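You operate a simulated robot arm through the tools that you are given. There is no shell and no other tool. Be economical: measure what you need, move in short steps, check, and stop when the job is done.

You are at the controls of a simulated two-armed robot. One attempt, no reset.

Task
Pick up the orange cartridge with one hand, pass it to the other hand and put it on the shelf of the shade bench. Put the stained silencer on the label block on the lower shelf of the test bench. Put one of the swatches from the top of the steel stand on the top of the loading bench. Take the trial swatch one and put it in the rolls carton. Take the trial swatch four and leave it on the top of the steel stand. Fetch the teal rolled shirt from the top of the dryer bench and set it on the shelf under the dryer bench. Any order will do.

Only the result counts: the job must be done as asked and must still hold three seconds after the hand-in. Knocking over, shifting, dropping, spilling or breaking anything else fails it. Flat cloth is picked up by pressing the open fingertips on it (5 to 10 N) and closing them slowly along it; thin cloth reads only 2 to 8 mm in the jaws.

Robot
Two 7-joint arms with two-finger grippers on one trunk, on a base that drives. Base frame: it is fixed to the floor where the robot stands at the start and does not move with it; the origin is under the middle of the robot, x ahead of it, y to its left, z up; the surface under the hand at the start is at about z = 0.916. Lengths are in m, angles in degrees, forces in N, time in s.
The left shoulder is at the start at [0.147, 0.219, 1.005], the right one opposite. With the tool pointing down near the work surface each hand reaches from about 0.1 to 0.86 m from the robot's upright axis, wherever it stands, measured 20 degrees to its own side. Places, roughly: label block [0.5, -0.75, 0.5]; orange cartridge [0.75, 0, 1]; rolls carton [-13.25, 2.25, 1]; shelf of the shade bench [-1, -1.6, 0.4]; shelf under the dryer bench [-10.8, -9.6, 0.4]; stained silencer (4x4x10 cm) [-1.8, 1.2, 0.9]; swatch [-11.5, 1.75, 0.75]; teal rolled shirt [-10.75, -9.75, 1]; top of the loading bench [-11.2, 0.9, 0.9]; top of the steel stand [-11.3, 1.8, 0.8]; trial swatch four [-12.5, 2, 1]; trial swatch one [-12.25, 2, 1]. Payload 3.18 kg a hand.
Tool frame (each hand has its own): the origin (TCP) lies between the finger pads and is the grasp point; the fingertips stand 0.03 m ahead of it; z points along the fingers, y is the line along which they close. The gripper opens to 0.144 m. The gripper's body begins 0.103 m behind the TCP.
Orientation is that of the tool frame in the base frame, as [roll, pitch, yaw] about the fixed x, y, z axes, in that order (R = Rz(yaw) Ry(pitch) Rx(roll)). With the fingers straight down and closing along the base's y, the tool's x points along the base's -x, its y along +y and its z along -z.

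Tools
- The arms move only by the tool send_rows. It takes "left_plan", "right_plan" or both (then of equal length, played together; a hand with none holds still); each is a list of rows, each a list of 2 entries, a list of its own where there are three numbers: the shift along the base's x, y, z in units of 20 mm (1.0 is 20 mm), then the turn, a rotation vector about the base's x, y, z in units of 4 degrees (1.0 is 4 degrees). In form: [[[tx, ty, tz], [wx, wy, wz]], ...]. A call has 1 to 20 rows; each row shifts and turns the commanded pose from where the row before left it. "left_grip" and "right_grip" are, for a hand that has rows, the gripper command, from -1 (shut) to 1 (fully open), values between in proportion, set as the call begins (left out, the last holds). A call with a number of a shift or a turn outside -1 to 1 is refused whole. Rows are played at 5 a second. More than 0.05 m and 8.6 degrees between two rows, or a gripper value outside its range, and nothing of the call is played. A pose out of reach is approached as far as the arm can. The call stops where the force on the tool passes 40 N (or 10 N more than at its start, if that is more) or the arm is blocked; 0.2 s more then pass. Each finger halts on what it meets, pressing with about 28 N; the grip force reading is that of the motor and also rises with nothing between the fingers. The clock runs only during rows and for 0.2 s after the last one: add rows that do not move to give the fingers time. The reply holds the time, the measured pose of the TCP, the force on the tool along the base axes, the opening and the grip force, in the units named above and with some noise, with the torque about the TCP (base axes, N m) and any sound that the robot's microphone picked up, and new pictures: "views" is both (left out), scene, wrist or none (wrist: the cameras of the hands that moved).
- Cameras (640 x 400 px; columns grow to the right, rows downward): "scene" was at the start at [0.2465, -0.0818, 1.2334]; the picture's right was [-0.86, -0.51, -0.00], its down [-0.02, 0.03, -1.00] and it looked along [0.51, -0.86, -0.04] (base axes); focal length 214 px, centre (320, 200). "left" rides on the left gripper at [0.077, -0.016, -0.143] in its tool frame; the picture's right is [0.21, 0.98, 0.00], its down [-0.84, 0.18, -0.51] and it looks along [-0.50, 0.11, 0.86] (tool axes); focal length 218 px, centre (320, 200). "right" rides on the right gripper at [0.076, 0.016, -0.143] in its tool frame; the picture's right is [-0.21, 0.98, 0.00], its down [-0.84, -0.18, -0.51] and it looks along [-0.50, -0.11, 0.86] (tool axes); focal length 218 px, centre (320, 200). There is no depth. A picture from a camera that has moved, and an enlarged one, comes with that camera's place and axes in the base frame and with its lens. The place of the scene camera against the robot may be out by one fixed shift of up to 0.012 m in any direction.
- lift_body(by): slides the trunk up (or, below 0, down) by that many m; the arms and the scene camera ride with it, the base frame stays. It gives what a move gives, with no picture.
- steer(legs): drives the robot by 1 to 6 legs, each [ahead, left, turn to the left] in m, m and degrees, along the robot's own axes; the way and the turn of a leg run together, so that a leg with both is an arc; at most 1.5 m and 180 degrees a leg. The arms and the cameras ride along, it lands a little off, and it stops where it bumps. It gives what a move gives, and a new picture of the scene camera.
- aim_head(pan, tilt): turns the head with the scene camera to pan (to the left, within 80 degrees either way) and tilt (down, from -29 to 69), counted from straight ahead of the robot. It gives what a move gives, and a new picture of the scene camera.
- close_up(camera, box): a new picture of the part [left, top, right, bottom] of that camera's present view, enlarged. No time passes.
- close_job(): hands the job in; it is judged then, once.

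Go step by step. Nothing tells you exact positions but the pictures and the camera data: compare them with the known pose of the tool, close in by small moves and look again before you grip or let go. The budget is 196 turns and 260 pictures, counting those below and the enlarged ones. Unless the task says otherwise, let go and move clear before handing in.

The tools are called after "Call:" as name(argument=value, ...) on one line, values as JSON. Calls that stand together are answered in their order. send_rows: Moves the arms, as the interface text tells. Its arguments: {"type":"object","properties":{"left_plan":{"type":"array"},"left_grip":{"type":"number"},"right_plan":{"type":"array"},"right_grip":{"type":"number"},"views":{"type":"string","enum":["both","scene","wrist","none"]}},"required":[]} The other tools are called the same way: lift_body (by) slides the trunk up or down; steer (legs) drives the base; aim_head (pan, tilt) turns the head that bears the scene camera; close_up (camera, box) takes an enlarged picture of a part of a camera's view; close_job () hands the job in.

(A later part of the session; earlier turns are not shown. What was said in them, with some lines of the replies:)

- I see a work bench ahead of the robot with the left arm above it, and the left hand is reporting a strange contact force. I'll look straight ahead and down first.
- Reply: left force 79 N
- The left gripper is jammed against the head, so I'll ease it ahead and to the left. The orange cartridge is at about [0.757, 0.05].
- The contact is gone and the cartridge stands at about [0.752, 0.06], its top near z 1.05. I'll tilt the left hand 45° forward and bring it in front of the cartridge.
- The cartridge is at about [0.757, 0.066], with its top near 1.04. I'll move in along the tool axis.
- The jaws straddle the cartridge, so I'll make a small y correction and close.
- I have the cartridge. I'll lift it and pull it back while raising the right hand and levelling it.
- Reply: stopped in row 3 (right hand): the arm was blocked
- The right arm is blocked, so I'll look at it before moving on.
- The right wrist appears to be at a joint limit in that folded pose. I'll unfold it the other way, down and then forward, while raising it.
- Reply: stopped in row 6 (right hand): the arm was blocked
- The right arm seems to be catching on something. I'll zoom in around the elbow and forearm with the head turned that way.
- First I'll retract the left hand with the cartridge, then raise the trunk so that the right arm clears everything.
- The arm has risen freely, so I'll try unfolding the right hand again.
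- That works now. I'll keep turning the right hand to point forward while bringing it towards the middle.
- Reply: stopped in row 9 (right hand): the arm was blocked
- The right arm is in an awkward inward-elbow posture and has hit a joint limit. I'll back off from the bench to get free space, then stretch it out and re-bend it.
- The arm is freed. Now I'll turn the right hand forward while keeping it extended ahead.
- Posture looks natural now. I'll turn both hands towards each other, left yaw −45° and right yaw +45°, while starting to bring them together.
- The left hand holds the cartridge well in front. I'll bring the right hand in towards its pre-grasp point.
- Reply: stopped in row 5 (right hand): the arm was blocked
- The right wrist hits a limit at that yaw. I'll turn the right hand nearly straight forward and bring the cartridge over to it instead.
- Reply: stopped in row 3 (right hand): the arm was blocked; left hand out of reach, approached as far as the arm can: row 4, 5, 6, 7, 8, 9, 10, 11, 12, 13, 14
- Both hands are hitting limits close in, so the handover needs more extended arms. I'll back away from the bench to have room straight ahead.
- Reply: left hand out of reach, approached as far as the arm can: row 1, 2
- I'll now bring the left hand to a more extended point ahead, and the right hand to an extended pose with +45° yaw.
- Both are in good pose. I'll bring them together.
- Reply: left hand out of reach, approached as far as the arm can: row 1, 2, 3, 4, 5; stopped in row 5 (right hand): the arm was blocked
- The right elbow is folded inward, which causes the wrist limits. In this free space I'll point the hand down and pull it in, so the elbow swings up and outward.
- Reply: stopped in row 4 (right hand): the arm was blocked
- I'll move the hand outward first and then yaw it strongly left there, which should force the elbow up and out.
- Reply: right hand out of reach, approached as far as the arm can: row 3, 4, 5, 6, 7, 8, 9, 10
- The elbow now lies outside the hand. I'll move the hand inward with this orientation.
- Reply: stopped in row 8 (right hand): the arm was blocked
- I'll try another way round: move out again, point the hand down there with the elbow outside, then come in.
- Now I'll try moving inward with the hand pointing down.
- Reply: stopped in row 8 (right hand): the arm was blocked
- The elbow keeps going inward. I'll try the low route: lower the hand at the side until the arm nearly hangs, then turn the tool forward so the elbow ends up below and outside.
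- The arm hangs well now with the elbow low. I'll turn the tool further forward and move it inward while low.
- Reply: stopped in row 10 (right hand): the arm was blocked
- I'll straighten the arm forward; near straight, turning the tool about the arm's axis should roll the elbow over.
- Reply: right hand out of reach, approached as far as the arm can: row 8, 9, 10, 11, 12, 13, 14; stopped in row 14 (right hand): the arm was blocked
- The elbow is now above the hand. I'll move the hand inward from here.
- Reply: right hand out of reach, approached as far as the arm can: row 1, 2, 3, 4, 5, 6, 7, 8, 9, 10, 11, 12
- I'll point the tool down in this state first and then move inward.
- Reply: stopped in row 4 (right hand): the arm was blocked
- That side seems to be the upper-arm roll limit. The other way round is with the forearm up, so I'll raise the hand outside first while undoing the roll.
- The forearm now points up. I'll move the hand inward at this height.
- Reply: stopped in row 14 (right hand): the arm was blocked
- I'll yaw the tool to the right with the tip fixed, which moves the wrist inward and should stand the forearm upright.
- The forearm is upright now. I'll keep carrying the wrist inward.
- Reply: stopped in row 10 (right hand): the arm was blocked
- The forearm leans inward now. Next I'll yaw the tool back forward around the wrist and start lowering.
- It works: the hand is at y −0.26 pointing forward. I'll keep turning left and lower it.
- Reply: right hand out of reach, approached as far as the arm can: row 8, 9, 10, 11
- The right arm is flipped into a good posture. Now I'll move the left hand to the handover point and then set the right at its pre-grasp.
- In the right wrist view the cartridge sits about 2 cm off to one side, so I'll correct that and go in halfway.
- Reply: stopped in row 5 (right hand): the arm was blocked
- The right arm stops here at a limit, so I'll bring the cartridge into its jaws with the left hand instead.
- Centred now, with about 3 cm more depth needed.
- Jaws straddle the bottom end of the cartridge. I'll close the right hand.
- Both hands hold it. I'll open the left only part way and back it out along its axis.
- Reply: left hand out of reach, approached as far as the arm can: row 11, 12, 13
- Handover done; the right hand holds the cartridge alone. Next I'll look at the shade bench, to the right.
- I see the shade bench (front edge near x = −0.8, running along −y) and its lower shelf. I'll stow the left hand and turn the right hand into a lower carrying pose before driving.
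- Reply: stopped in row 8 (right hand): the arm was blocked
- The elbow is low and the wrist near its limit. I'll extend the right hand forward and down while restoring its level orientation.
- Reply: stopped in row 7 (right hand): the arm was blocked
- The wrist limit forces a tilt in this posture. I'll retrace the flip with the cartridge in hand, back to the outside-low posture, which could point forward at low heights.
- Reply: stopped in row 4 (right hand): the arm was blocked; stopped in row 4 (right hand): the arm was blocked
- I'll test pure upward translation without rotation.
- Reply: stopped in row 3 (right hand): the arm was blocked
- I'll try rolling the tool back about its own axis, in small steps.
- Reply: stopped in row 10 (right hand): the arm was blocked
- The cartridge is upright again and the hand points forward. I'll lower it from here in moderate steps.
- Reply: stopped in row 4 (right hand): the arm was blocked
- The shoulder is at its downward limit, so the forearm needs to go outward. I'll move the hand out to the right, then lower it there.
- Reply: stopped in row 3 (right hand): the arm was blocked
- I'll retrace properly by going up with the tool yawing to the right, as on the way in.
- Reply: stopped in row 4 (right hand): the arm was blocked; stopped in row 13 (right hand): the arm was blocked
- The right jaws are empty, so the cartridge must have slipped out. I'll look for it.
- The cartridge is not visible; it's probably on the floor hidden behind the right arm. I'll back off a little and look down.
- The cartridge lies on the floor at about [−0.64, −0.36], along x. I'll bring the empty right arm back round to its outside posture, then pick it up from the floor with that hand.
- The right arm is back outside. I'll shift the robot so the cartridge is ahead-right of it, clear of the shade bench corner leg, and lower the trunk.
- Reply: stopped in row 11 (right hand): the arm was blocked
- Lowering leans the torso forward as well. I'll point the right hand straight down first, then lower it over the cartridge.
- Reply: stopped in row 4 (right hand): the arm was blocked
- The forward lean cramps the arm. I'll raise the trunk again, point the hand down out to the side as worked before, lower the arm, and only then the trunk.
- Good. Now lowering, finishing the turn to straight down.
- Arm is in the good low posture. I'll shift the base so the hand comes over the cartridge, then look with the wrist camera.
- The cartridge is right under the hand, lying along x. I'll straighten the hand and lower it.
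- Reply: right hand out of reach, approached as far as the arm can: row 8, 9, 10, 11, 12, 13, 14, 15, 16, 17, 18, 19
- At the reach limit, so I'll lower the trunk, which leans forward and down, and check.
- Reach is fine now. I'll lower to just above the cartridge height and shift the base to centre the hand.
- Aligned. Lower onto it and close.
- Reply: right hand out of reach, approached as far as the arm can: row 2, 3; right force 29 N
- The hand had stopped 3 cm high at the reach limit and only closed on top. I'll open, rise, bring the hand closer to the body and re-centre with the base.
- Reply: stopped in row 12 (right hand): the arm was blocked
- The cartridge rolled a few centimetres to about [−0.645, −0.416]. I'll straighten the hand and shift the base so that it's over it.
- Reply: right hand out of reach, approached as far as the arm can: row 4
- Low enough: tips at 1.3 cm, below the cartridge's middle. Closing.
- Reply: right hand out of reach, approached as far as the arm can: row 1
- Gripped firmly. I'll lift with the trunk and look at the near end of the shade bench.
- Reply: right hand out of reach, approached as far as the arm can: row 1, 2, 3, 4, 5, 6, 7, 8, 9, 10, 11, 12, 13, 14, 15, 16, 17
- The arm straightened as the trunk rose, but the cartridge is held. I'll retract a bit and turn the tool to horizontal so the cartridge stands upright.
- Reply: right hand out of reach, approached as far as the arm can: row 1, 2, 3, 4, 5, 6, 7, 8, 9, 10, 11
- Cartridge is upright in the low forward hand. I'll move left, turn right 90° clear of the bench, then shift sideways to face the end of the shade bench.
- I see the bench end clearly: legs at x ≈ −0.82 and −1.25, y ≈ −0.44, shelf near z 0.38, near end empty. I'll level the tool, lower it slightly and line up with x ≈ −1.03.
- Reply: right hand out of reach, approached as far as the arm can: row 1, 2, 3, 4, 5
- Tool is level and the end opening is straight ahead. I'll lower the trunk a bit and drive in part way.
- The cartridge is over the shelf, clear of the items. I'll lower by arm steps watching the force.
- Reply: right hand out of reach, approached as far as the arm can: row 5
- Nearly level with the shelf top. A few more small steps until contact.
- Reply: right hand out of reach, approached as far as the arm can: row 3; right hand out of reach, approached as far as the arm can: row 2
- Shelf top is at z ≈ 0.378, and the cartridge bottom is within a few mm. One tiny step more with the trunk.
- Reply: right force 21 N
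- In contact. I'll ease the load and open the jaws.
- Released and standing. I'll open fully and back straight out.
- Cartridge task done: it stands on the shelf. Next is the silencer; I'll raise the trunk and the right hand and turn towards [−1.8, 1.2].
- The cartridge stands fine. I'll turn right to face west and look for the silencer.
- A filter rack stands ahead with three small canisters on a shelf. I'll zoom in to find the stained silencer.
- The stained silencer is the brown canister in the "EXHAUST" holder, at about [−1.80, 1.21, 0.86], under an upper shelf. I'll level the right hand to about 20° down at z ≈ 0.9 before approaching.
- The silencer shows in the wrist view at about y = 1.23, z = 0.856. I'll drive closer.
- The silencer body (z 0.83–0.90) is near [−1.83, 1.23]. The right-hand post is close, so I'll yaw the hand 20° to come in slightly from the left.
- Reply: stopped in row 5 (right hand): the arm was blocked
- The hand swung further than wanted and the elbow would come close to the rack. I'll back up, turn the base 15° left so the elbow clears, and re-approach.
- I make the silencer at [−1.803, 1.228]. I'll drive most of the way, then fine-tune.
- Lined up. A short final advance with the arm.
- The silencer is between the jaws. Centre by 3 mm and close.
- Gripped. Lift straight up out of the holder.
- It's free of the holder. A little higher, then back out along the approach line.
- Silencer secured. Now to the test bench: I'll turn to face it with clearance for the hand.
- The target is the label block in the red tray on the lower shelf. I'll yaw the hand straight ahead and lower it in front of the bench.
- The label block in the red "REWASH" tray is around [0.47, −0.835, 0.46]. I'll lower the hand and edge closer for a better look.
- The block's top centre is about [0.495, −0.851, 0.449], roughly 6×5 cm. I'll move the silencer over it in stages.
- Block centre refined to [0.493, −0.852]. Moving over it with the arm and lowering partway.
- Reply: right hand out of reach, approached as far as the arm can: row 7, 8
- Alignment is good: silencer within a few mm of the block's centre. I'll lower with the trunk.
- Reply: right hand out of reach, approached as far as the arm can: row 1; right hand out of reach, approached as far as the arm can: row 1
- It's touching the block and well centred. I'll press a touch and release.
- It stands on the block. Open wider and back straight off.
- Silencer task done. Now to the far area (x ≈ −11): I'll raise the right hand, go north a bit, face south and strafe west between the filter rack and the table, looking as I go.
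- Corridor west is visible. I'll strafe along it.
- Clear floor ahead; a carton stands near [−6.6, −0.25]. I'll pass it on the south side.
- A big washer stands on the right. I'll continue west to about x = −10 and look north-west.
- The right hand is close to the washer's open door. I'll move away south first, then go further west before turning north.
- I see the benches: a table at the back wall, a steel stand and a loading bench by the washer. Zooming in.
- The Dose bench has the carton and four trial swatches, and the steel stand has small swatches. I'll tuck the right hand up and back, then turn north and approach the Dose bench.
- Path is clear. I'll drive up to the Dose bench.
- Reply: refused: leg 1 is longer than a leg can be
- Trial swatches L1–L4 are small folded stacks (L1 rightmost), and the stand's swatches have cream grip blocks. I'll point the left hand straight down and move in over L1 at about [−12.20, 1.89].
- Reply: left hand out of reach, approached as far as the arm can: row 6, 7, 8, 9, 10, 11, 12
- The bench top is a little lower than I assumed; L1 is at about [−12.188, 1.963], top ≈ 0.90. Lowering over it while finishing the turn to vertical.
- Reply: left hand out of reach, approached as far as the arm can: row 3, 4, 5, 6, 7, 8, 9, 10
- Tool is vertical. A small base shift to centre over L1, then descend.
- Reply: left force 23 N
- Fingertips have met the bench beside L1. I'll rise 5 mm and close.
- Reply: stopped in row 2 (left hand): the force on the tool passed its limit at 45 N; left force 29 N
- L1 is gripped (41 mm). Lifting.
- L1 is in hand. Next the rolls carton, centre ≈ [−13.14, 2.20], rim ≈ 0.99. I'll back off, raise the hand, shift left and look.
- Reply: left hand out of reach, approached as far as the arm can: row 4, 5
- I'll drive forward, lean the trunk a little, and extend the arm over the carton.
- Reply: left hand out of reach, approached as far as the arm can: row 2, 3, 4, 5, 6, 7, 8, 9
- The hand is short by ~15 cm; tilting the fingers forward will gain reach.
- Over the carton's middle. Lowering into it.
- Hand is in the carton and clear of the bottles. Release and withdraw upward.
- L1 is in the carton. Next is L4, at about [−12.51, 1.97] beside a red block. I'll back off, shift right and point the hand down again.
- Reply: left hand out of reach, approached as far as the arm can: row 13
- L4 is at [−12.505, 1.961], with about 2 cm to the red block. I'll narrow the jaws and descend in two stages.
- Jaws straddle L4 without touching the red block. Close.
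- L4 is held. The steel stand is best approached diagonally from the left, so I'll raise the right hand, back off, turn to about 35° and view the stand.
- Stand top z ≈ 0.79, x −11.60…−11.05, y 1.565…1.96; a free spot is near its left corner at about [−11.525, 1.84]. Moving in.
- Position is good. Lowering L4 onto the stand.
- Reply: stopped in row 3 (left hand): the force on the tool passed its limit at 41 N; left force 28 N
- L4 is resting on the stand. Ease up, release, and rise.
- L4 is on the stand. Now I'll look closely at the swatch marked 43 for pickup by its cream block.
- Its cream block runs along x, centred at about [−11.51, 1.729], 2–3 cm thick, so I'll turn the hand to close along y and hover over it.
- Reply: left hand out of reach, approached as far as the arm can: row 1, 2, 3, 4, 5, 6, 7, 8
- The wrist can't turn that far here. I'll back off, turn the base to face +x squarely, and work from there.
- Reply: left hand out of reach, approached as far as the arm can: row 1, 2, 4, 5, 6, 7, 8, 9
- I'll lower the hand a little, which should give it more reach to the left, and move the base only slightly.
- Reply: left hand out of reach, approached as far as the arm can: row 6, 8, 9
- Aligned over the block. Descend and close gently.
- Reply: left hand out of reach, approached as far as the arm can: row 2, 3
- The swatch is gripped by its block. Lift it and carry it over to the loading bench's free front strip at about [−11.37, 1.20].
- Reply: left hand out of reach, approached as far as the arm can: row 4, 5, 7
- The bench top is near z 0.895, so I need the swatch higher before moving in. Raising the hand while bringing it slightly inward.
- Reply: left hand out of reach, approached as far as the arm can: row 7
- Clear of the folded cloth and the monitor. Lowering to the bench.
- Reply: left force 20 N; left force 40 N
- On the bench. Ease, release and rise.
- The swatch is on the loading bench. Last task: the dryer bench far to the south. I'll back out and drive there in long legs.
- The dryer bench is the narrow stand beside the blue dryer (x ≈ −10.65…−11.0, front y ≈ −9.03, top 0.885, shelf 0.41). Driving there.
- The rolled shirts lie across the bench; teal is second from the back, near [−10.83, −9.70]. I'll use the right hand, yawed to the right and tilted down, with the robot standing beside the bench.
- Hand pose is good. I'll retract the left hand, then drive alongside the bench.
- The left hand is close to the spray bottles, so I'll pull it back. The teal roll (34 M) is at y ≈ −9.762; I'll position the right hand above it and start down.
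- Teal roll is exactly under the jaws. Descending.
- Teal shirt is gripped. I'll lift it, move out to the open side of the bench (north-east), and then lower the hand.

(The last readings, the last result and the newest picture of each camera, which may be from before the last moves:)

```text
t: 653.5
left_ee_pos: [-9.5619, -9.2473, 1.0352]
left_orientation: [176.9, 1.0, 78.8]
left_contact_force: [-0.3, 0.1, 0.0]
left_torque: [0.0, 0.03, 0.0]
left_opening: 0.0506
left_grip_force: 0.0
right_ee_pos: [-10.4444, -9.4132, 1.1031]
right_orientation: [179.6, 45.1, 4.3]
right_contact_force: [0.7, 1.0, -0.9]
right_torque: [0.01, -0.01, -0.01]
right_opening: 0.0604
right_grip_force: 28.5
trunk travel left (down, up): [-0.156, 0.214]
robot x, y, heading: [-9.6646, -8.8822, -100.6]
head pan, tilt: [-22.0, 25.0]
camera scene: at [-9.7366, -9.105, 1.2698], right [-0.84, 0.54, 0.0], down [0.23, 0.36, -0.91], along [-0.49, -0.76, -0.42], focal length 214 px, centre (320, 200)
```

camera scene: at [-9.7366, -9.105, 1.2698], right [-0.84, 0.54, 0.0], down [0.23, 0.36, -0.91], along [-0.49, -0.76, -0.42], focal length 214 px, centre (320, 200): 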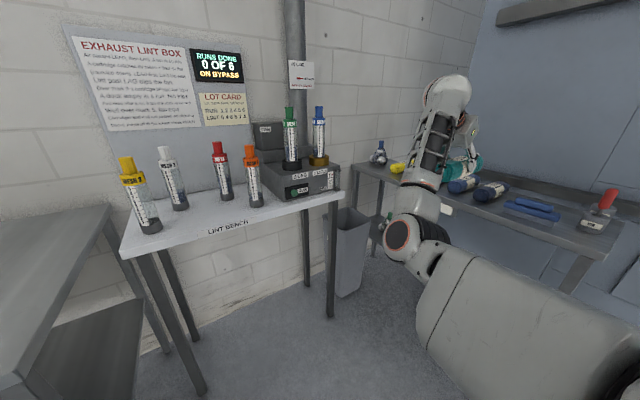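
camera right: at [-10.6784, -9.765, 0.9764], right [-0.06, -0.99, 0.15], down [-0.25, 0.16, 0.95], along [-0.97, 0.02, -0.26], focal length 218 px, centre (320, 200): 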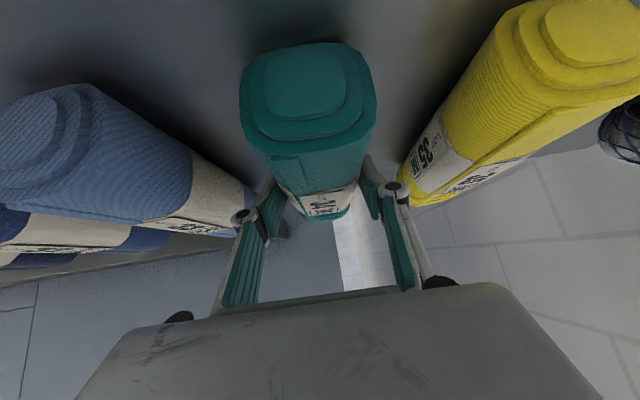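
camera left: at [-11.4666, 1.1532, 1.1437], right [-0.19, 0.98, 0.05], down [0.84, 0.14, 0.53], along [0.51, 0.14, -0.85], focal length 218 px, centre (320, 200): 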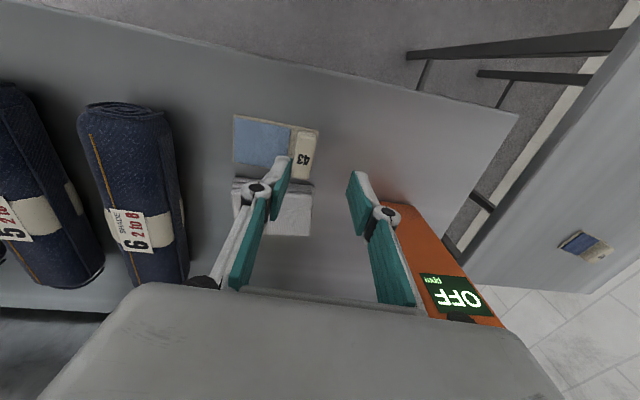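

Clear of the bench. Lowering the hand beside it.

Call:
send_rows(right_plan=[[[0, 0, -1], [0, 0, 0]], [[0, 0, -1], [0, 0, 0]], [[0, 0, -1], [0, 0, 0]], [[0, 0, -1], [0, 0, 0]], [[0, 0, -1], [0, 0, 0]], [[0, 0, -1], [0, 0, 0]], [[0, 0, -1], [0, 0, 0]], [[0, 0, -1], [0, 0, 0]], [[0, 0, -1], [0, 0, 0]], [[0, 0, -1], [0, 0, 0]], [[0, 0, -1], [0, 0, 0]], [[0, 0, -1], [0, 0, 0]], [[0, 0, -1], [0, 0, 0]], [[0, 0, -1], [0, 0, 0]], [[0, 0, -1], [0, 0, 0]], [[0, 0, -1], [0, 0, 0]], [[0, 0, -1], [0, 0, 0]], [[0, 0, -1], [0, 0, 0]], [[0, 0, -1], [0, 0, 0]], [[0, 0, -1], [0, 0, 0]]], views="none")

Call:
send_rows(right_plan=[[[0, 0, -0.9], [0, 0, 0]], [[0, 0, -0.9], [0, 0, 0]], [[0, 0, -0.9], [0, 0, 0]], [[0, 0, -0.9], [0, 0, 0]], [[0, 0, -0.9], [0, 0, 0]], [[0, 0, -0.9], [0, 0, 0]], [[0, 0, -0.9], [0, 0, 0]], [[0, 0, -0.9], [0, 0, 0]], [[0, 0, -0.9], [0, 0, 0]]], views="wrist")

```text
t: 657.6
left_ee_pos: [-9.5634, -9.2473, 1.036]
left_orientation: [176.9, 1.0, 78.8]
left_contact_force: [-0.1, -0.8, 0.1]
left_torque: [0.01, -0.01, 0.02]
left_opening: 0.0505
left_grip_force: 0.1
right_ee_pos: [-10.4545, -9.4011, 0.8211]
right_orientation: [179.4, 45.6, 3.9]
right_contact_force: [-0.2, 0.2, -2.3]
right_torque: [0.03, -0.02, 0.0]
right_opening: 0.0601
right_grip_force: 27.8
right hand out of reach, approached as far as the arm can: row 14, 15, 16, 17, 18, 19, 20
trunk travel left (down, up): [-0.156, 0.214]
robot x, y, heading: [-9.6655, -8.8895, -100.5]
head pan, tilt: [-22.0, 25.0]
```

```text
t: 659.6
left_ee_pos: [-9.5619, -9.2482, 1.0363]
left_orientation: [176.8, 1.0, 78.7]
left_contact_force: [-0.4, -0.1, 0.1]
left_torque: [-0.03, 0.01, -0.01]
left_opening: 0.0506
left_grip_force: 0.1
right_ee_pos: [-10.4527, -9.4034, 0.8219]
right_orientation: [179.2, 45.6, 3.8]
right_contact_force: [0.0, 0.2, -2.3]
right_torque: [0.02, -0.02, 0.04]
right_opening: 0.0599
right_grip_force: 28.4
right hand out of reach, approached as far as the arm can: row 1, 2, 3, 4, 5, 6, 7, 8, 9
trunk travel left (down, up): [-0.156, 0.214]
robot x, y, heading: [-9.665, -8.8823, -100.6]
head pan, tilt: [-22.0, 25.0]
camera right: at [-10.298, -9.4059, 0.8675], right [-0.07, -0.98, 0.16], down [-0.24, 0.17, 0.95], along [-0.97, 0.03, -0.25], focal length 218 px, centre (320, 200)
```

right: 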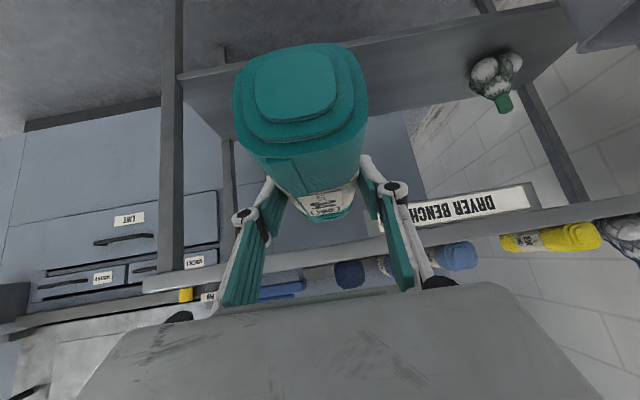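

Reach is limited with the hand yawed so far right. I'll turn the tool back towards forward (the roll may lie at an angle on the shelf) and lower again.

Call:
send_rows(right_plan=[[[0, 0, 0], [0, 0, 1]], [[0, 0, 0], [0, 0, 1]], [[0, 0, 0], [0, 0, 1]], [[0, 0, 0], [0, 0, 1]], [[0, 0, 0], [0, 0, 1]], [[0, 0, 0], [0, 0, 1]], [[0, 0, 0], [0, 0, 1]], [[0, 0, 0], [0, 0, 1]], [[0, 0, 0], [0, 0, 1]], [[0, 0, 0], [0, 0, 1]], [[0, 0, 0], [0, 0, 1]], [[0, 0, 0], [0, 0, 1]]], views="none")

Call:
send_rows(right_plan=[[[0, 0, -1], [0, 0, 0]], [[0, 0, -1], [0, 0, 0]], [[0, 0, -1], [0, 0, 0]], [[0, 0, -1], [0, 0, 0]], [[0, 0, -1], [0, 0, 0]], [[0, 0, -1], [0, 0, 0]], [[0, 0, -1], [0, 0, 0]], [[0, 0, -1], [0, 0, 0]], [[0, 0, -1], [0, 0, 0]], [[0, 0, -1], [0, 0, 0]], [[0, 0, -1], [0, 0, 0]], [[0, 0, -1], [0, 0, 0]], [[0, 0, -1], [0, 0, 0]], [[0, 0, -1], [0, 0, 0]], [[0, 0, -1], [0, 0, 0]], [[0, 0, -0.8], [0, 0, 0]]], views="none")

```text
t: 662.2
left_ee_pos: [-9.5613, -9.247, 1.0353]
left_orientation: [176.8, 0.9, 78.8]
left_contact_force: [0.0, 0.1, 0.5]
left_torque: [-0.02, 0.02, 0.04]
left_opening: 0.0504
left_grip_force: 0.1
right_ee_pos: [-10.4445, -9.4077, 0.815]
right_orientation: [179.5, 45.2, 52.4]
right_contact_force: [0.1, 0.0, -1.3]
right_torque: [0.0, -0.04, 0.01]
right_opening: 0.0596
right_grip_force: 27.7
trunk travel left (down, up): [-0.156, 0.214]
robot x, y, heading: [-9.6656, -8.8854, -100.5]
head pan, tilt: [-22.0, 25.0]
```

```text
t: 665.6
left_ee_pos: [-9.5616, -9.2479, 1.0351]
left_orientation: [176.9, 1.1, 78.9]
left_contact_force: [0.5, -0.5, 0.2]
left_torque: [0.05, -0.01, 0.0]
left_opening: 0.0502
left_grip_force: 0.0
right_ee_pos: [-10.4437, -9.4112, 0.5015]
right_orientation: [179.3, 45.2, 51.9]
right_contact_force: [-0.4, 0.6, -2.1]
right_torque: [0.02, -0.08, 0.05]
right_opening: 0.0596
right_grip_force: 27.2
trunk travel left (down, up): [-0.156, 0.214]
robot x, y, heading: [-9.6661, -8.8841, -100.6]
head pan, tilt: [-22.0, 25.0]
```

The hand is low now (z 0.50). I'll slide in sideways towards the shelf, halfway first.

Call:
steer(legs=[[0.03, -0.19, 0]])

Call:
close_up(camera="right", box=[0, 0, 640, 400])

```text
t: 668.0
left_ee_pos: [-9.7568, -9.242, 1.0357]
left_orientation: [176.9, 1.0, 78.7]
left_contact_force: [0.0, 0.7, -0.2]
left_torque: [-0.02, -0.03, -0.01]
left_opening: 0.0505
left_grip_force: 0.1
right_ee_pos: [-10.6395, -9.4019, 0.5006]
right_orientation: [179.5, 45.1, 52.2]
right_contact_force: [-0.2, -0.4, -1.5]
right_torque: [0.03, -0.02, -0.01]
right_opening: 0.0598
right_grip_force: 28.6
trunk travel left (down, up): [-0.156, 0.214]
robot x, y, heading: [-9.8543, -8.8742, -100.7]
head pan, tilt: [-22.0, 25.0]
camera scene: at [-9.9312, -9.0992, 1.2697], right [-0.84, 0.54, 0.0], down [0.23, 0.36, -0.91], along [-0.49, -0.76, -0.42], focal length 214 px, centre (320, 200)
```

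scene: 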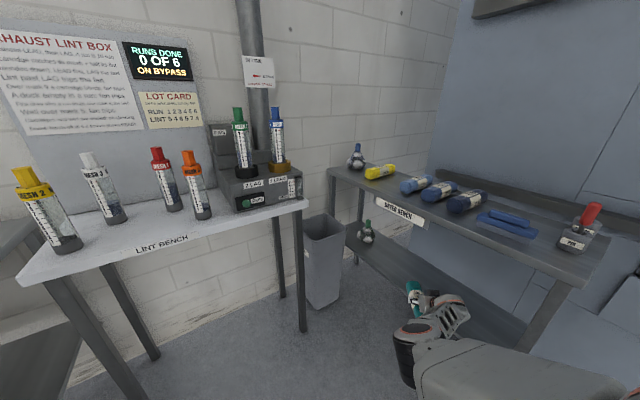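

```text
1.00 times, centred on (320, 200) of right (not enlarged: the box is as wide or as high as the picture)
camera zoom: at [-10.534, -9.2867, 0.5457], right [0.69, -0.71, 0.15], down [-0.29, -0.07, 0.95], along [-0.67, -0.7, -0.26], focal length 218 px, centre (320, 200)
```

zoom: 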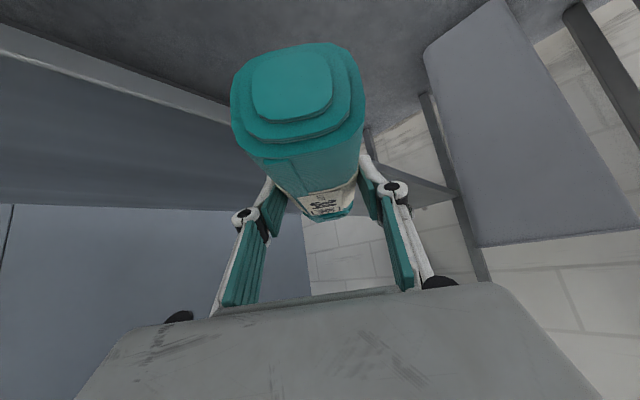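

The shelf edge is near z 0.44; I'll raise the hand by 4 cm for clearance and slide in the rest.

Call:
send_rows(right_plan=[[[0, 0, 0.7], [0, 0, 0]], [[0, 0, 0.7], [0, 0, 0]], [[0, 0, 0.7], [0, 0, 0]]], views="none")

Call:
steer(legs=[[0.035, -0.18, 0]])

Call:
close_up(camera="right", box=[0, 0, 640, 400])

```text
t: 668.8
left_ee_pos: [-9.7559, -9.2413, 1.0362]
left_orientation: [176.8, 1.0, 78.7]
left_contact_force: [-0.2, 0.2, 0.6]
left_torque: [0.0, 0.03, 0.03]
left_opening: 0.0507
left_grip_force: 0.1
right_ee_pos: [-10.6387, -9.4008, 0.5419]
right_orientation: [179.5, 45.2, 52.1]
right_contact_force: [0.2, 0.9, -2.3]
right_torque: [0.04, -0.04, 0.02]
right_opening: 0.0597
right_grip_force: 28.3
trunk travel left (down, up): [-0.156, 0.214]
robot x, y, heading: [-9.8602, -8.8822, -100.7]
head pan, tilt: [-22.0, 25.0]
```

```text
t: 671.0
left_ee_pos: [-9.9414, -9.2421, 1.0352]
left_orientation: [176.9, 0.9, 78.6]
left_contact_force: [-1.1, 0.0, 1.2]
left_torque: [-0.01, -0.01, 0.03]
left_opening: 0.0505
left_grip_force: 0.1
right_ee_pos: [-10.8242, -9.3994, 0.5418]
right_orientation: [179.5, 45.1, 51.9]
right_contact_force: [0.4, 0.1, -2.6]
right_torque: [-0.01, -0.03, -0.03]
right_opening: 0.0594
right_grip_force: 27.8
trunk travel left (down, up): [-0.156, 0.214]
robot x, y, heading: [-10.0393, -8.8798, -101.0]
head pan, tilt: [-22.0, 25.0]
camera scene: at [-10.1156, -9.0994, 1.2697], right [-0.84, 0.54, 0.0], down [0.23, 0.36, -0.91], along [-0.49, -0.76, -0.42], focal length 214 px, centre (320, 200)
```

scene: 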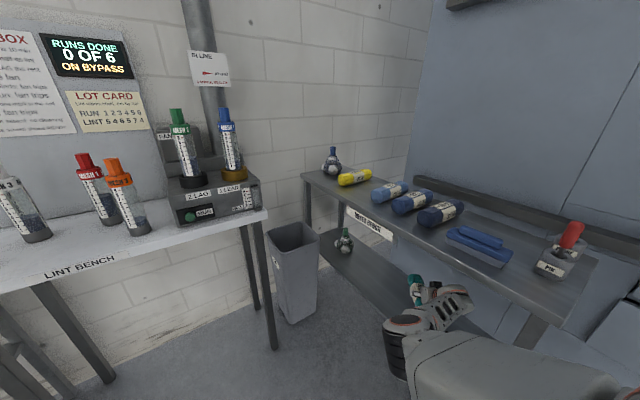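

```text
1.00 times, centred on (320, 200) of right (not enlarged: the box is as wide or as high as the picture)
camera zoom: at [-10.718, -9.2856, 0.5877], right [0.68, -0.71, 0.15], down [-0.29, -0.07, 0.95], along [-0.67, -0.7, -0.26], focal length 218 px, centre (320, 200)
```

zoom: 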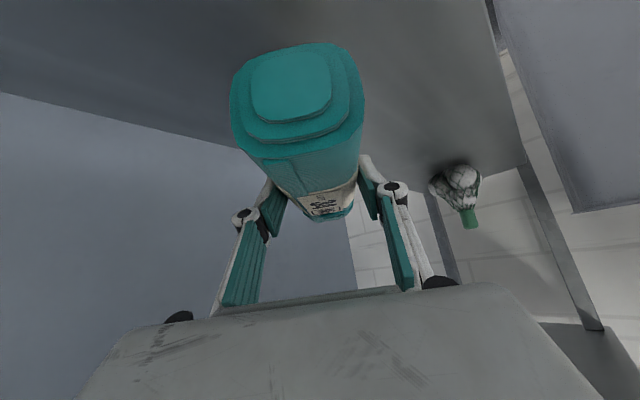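

The roll is inside over the shelf. Lowering to contact.

Call:
send_rows(right_plan=[[[0, 0, -0.7], [0, 0, 0]], [[0, 0, -0.7], [0, 0, 0]], [[0, 0, -0.5], [0, 0, 0]], [[0, 0, -0.4], [0, 0, 0]]], views="none")

Call:
send_rows(right_plan=[[[0, 0, -0.3], [0, 0, 0]], [[0, 0, -0.3], [0, 0, 0]], [[0, 0, -0.3], [0, 0, 0]]], views="none")

```text
t: 672.0
left_ee_pos: [-9.94, -9.2428, 1.0363]
left_orientation: [176.9, 0.9, 78.6]
left_contact_force: [-0.5, 0.3, 0.5]
left_torque: [-0.01, 0.0, -0.01]
left_opening: 0.0502
left_grip_force: 0.1
right_ee_pos: [-10.8232, -9.3975, 0.4943]
right_orientation: [179.5, 45.0, 52.0]
right_contact_force: [0.8, -0.3, -2.2]
right_torque: [0.03, -0.04, -0.01]
right_opening: 0.0599
right_grip_force: 27.3
trunk travel left (down, up): [-0.156, 0.214]
robot x, y, heading: [-10.0418, -8.8785, -101.1]
head pan, tilt: [-22.0, 25.0]
```

```text
t: 672.8
left_ee_pos: [-9.9407, -9.2424, 1.0353]
left_orientation: [176.9, 1.0, 78.6]
left_contact_force: [0.3, -0.1, 0.4]
left_torque: [-0.01, 0.0, 0.02]
left_opening: 0.0506
left_grip_force: 0.1
right_ee_pos: [-10.8238, -9.3994, 0.4776]
right_orientation: [179.6, 45.1, 51.9]
right_contact_force: [1.0, 0.5, -2.0]
right_torque: [0.03, 0.03, -0.01]
right_opening: 0.0601
right_grip_force: 28.0
trunk travel left (down, up): [-0.156, 0.214]
robot x, y, heading: [-10.0437, -8.879, -101.0]
head pan, tilt: [-22.0, 25.0]
```

Call:
send_rows(right_plan=[[[0, 0, -0.3], [0, 0, 0]], [[0, 0, -0.3], [0, 0, 0]], [[0, 0, -0.2], [0, 0, 0]], [[0, 0, -0.2], [0, 0, 0]]], views="none")

Call:
send_rows(right_plan=[[[0, 0, -0.2], [0, 0, 0]], [[0, 0, -0.2], [0, 0, 0]]], views="wrist")

```text
t: 673.8
left_ee_pos: [-9.9397, -9.2403, 1.0366]
left_orientation: [177.0, 1.2, 78.6]
left_contact_force: [0.1, 0.7, -0.1]
left_torque: [0.01, 0.02, 0.04]
left_opening: 0.0503
left_grip_force: 0.1
right_ee_pos: [-10.8263, -9.402, 0.464]
right_orientation: [179.5, 45.6, 51.9]
right_contact_force: [-3.9, -2.2, 21.7]
right_torque: [-0.44, 0.42, -0.43]
right_opening: 0.0597
right_grip_force: 28.3
trunk travel left (down, up): [-0.156, 0.214]
robot x, y, heading: [-10.0429, -8.8802, -101.0]
head pan, tilt: [-22.0, 25.0]
```

```text
t: 674.4
left_ee_pos: [-9.9392, -9.2421, 1.035]
left_orientation: [177.0, 1.2, 78.6]
left_contact_force: [0.9, 0.0, 0.3]
left_torque: [-0.03, 0.0, 0.0]
left_opening: 0.0504
left_grip_force: 0.1
right_ee_pos: [-10.8244, -9.3996, 0.4512]
right_orientation: [179.6, 45.2, 52.1]
right_contact_force: [-4.6, -1.0, 19.3]
right_torque: [-0.39, 0.43, -0.06]
right_opening: 0.0594
right_grip_force: 28.2
trunk travel left (down, up): [-0.156, 0.214]
robot x, y, heading: [-10.044, -8.8763, -101.0]
head pan, tilt: [-22.0, 25.0]
camera right: at [-10.7175, -9.2851, 0.4978], right [0.68, -0.71, 0.15], down [-0.29, -0.07, 0.95], along [-0.67, -0.7, -0.25], focal length 218 px, centre (320, 200)
```

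right: 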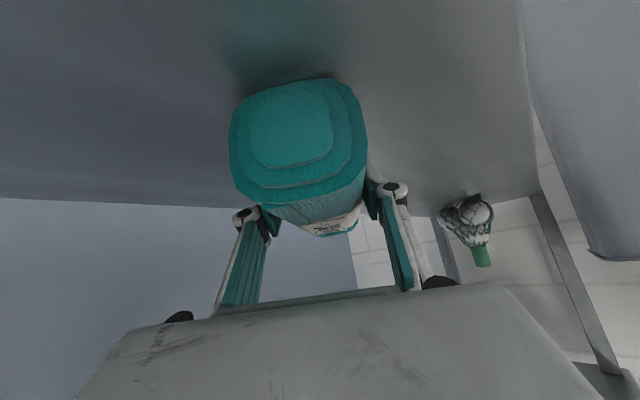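

The shirt rests on the shelf. Ease, open and lift the hand off.

Call:
send_rows(right_plan=[[[0, 0, 0.3], [0, 0, 0]], [[0, 0, 0], [0, 0, 0]]], views="none")

Call:
send_rows(right_plan=[[[0, 0, 0], [0, 0, 0]], [[0, 0, 0], [0, 0, 0]], [[0, 0, 0], [0, 0, 0]], [[0.4, 0.5, 0.6], [0, 0, 0]], [[0.4, 0.5, 0.6], [0, 0, 0]], [[0.4, 0.5, 0.6], [0, 0, 0]], [[0.4, 0.3, 0.6], [0, 0, 0]], [[0.4, 0.2, 0.6], [0, 0, 0]], [[0.4, 0, 0.6], [0, 0, 0]], [[0.4, 0, 0.6], [0, 0, 0]]], right_grip=0.35, views="wrist")

```text
t: 675.0
left_ee_pos: [-9.9402, -9.2426, 1.0355]
left_orientation: [176.9, 1.0, 78.7]
left_contact_force: [-0.4, -0.8, 0.1]
left_torque: [-0.03, 0.01, 0.02]
left_opening: 0.0508
left_grip_force: 0.1
right_ee_pos: [-10.8221, -9.3979, 0.4528]
right_orientation: [179.5, 44.9, 52.2]
right_contact_force: [1.0, 0.2, -1.6]
right_torque: [0.01, 0.01, 0.0]
right_opening: 0.059
right_grip_force: 28.1
trunk travel left (down, up): [-0.156, 0.214]
robot x, y, heading: [-10.0416, -8.8788, -100.8]
head pan, tilt: [-22.0, 25.0]
```

```text
t: 677.2
left_ee_pos: [-9.9411, -9.2428, 1.0358]
left_orientation: [176.8, 1.1, 78.7]
left_contact_force: [0.1, 0.1, 0.3]
left_torque: [-0.02, 0.02, 0.0]
left_opening: 0.0504
left_grip_force: 0.1
right_ee_pos: [-10.7808, -9.3547, 0.5463]
right_orientation: [180.0, 45.7, 51.2]
right_contact_force: [0.4, 0.3, 0.1]
right_torque: [-0.01, 0.01, -0.01]
right_opening: 0.0975
right_grip_force: 0.0
trunk travel left (down, up): [-0.156, 0.214]
robot x, y, heading: [-10.0417, -8.8818, -100.8]
head pan, tilt: [-22.0, 25.0]
camera right: at [-10.6717, -9.2419, 0.5906], right [0.67, -0.73, 0.15], down [-0.28, -0.06, 0.96], along [-0.68, -0.69, -0.25], focal length 218 px, centre (320, 200)
```

right: 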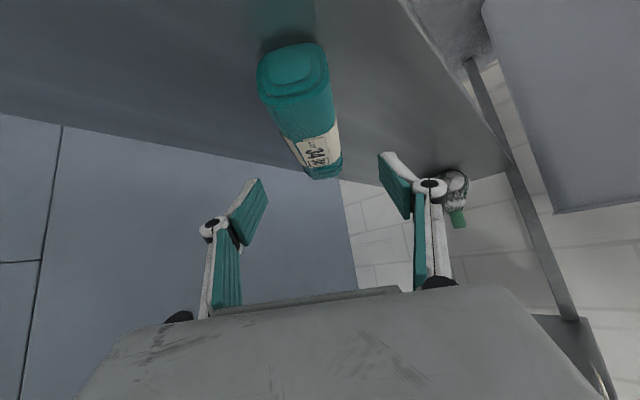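

The teal shirt lies on the shelf. Backing the hand out sideways.

Call:
steer(legs=[[-0.07, 0.37, 0]])

Call:
close_up(camera="scene", box=[320, 140, 580, 340])

```text
t: 681.0
left_ee_pos: [-9.5679, -9.2426, 1.0357]
left_orientation: [177.0, 1.0, 78.7]
left_contact_force: [0.0, -0.1, 0.2]
left_torque: [0.01, -0.01, 0.0]
left_opening: 0.0503
left_grip_force: 0.1
right_ee_pos: [-10.4068, -9.3574, 0.5465]
right_orientation: [180.0, 45.6, 51.7]
right_contact_force: [-0.5, 0.7, -0.2]
right_torque: [0.03, -0.02, 0.0]
right_opening: 0.0968
right_grip_force: 0.1
trunk travel left (down, up): [-0.156, 0.214]
robot x, y, heading: [-9.6703, -8.8822, -100.7]
head pan, tilt: [-22.0, 25.0]
camera scene: at [-9.7422, -9.1005, 1.2698], right [-0.84, 0.54, 0.0], down [0.23, 0.36, -0.91], along [-0.49, -0.76, -0.42], focal length 214 px, centre (320, 200)
```

scene: 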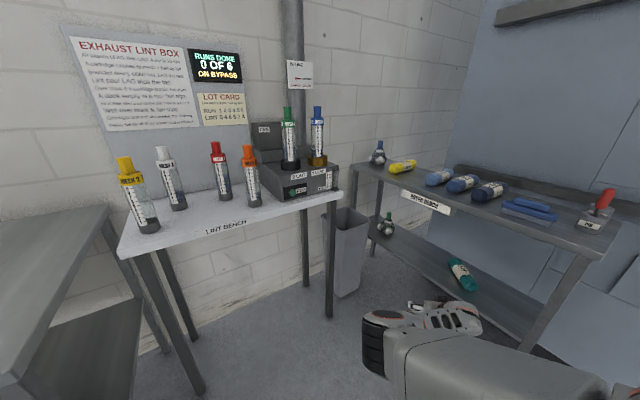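

```text
2.00 times, centred on (450, 240) of scene
camera zoom: at [-9.7422, -9.1005, 1.2698], right [-0.84, 0.54, 0.0], down [0.23, 0.36, -0.91], along [-0.49, -0.76, -0.42], focal length 429 px, centre (60, 120)
```

zoom: 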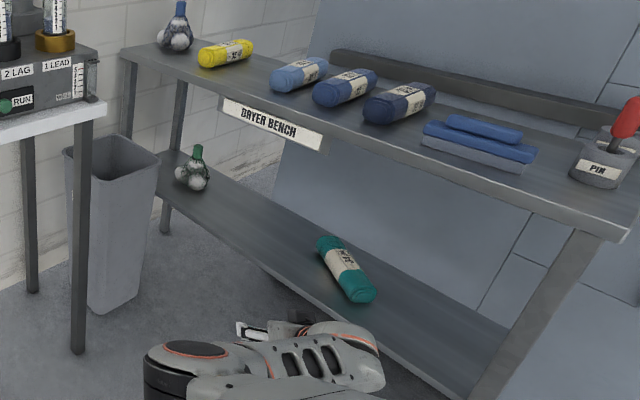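

All six placements are done as far as the pictures show, and both hands are clear. One mishap: the cartridge slipped to the floor once while I was repositioning it, and I picked it up again with the same hand before shelving it. Handing in.

Call:
close_job()

```text
The job is handed in.
```

I put all six items where you asked and handed the job in. The result hasn't come back; everything below is from the pictures taken as I went.

- **Orange cartridge:** I picked it up with the left hand and passed it to the right. It then slipped from the right hand and fell to the floor. I picked it up again with the right hand and stood it on the shade bench shelf, probably cap end down. The fall may count against the job.
- **Stained silencer:** it stands on the label block in the red tray on the test bench's lower shelf.
- **Steel stand swatch:** swatch 43 is on top of the loading bench.
- **Trial swatch one:** it is in the rolls carton.
- **Trial swatch four:** it is on top of the steel stand.
- **Teal rolled shirt:** it lies at an angle on the shelf under the dryer bench, towards the front edge.

I saw nothing else knocked over or shifted. At the start the left arm was jammed against the head, and while I was freeing the right arm it stalled twice beside the test bench. I couldn't see what it was pressing on.
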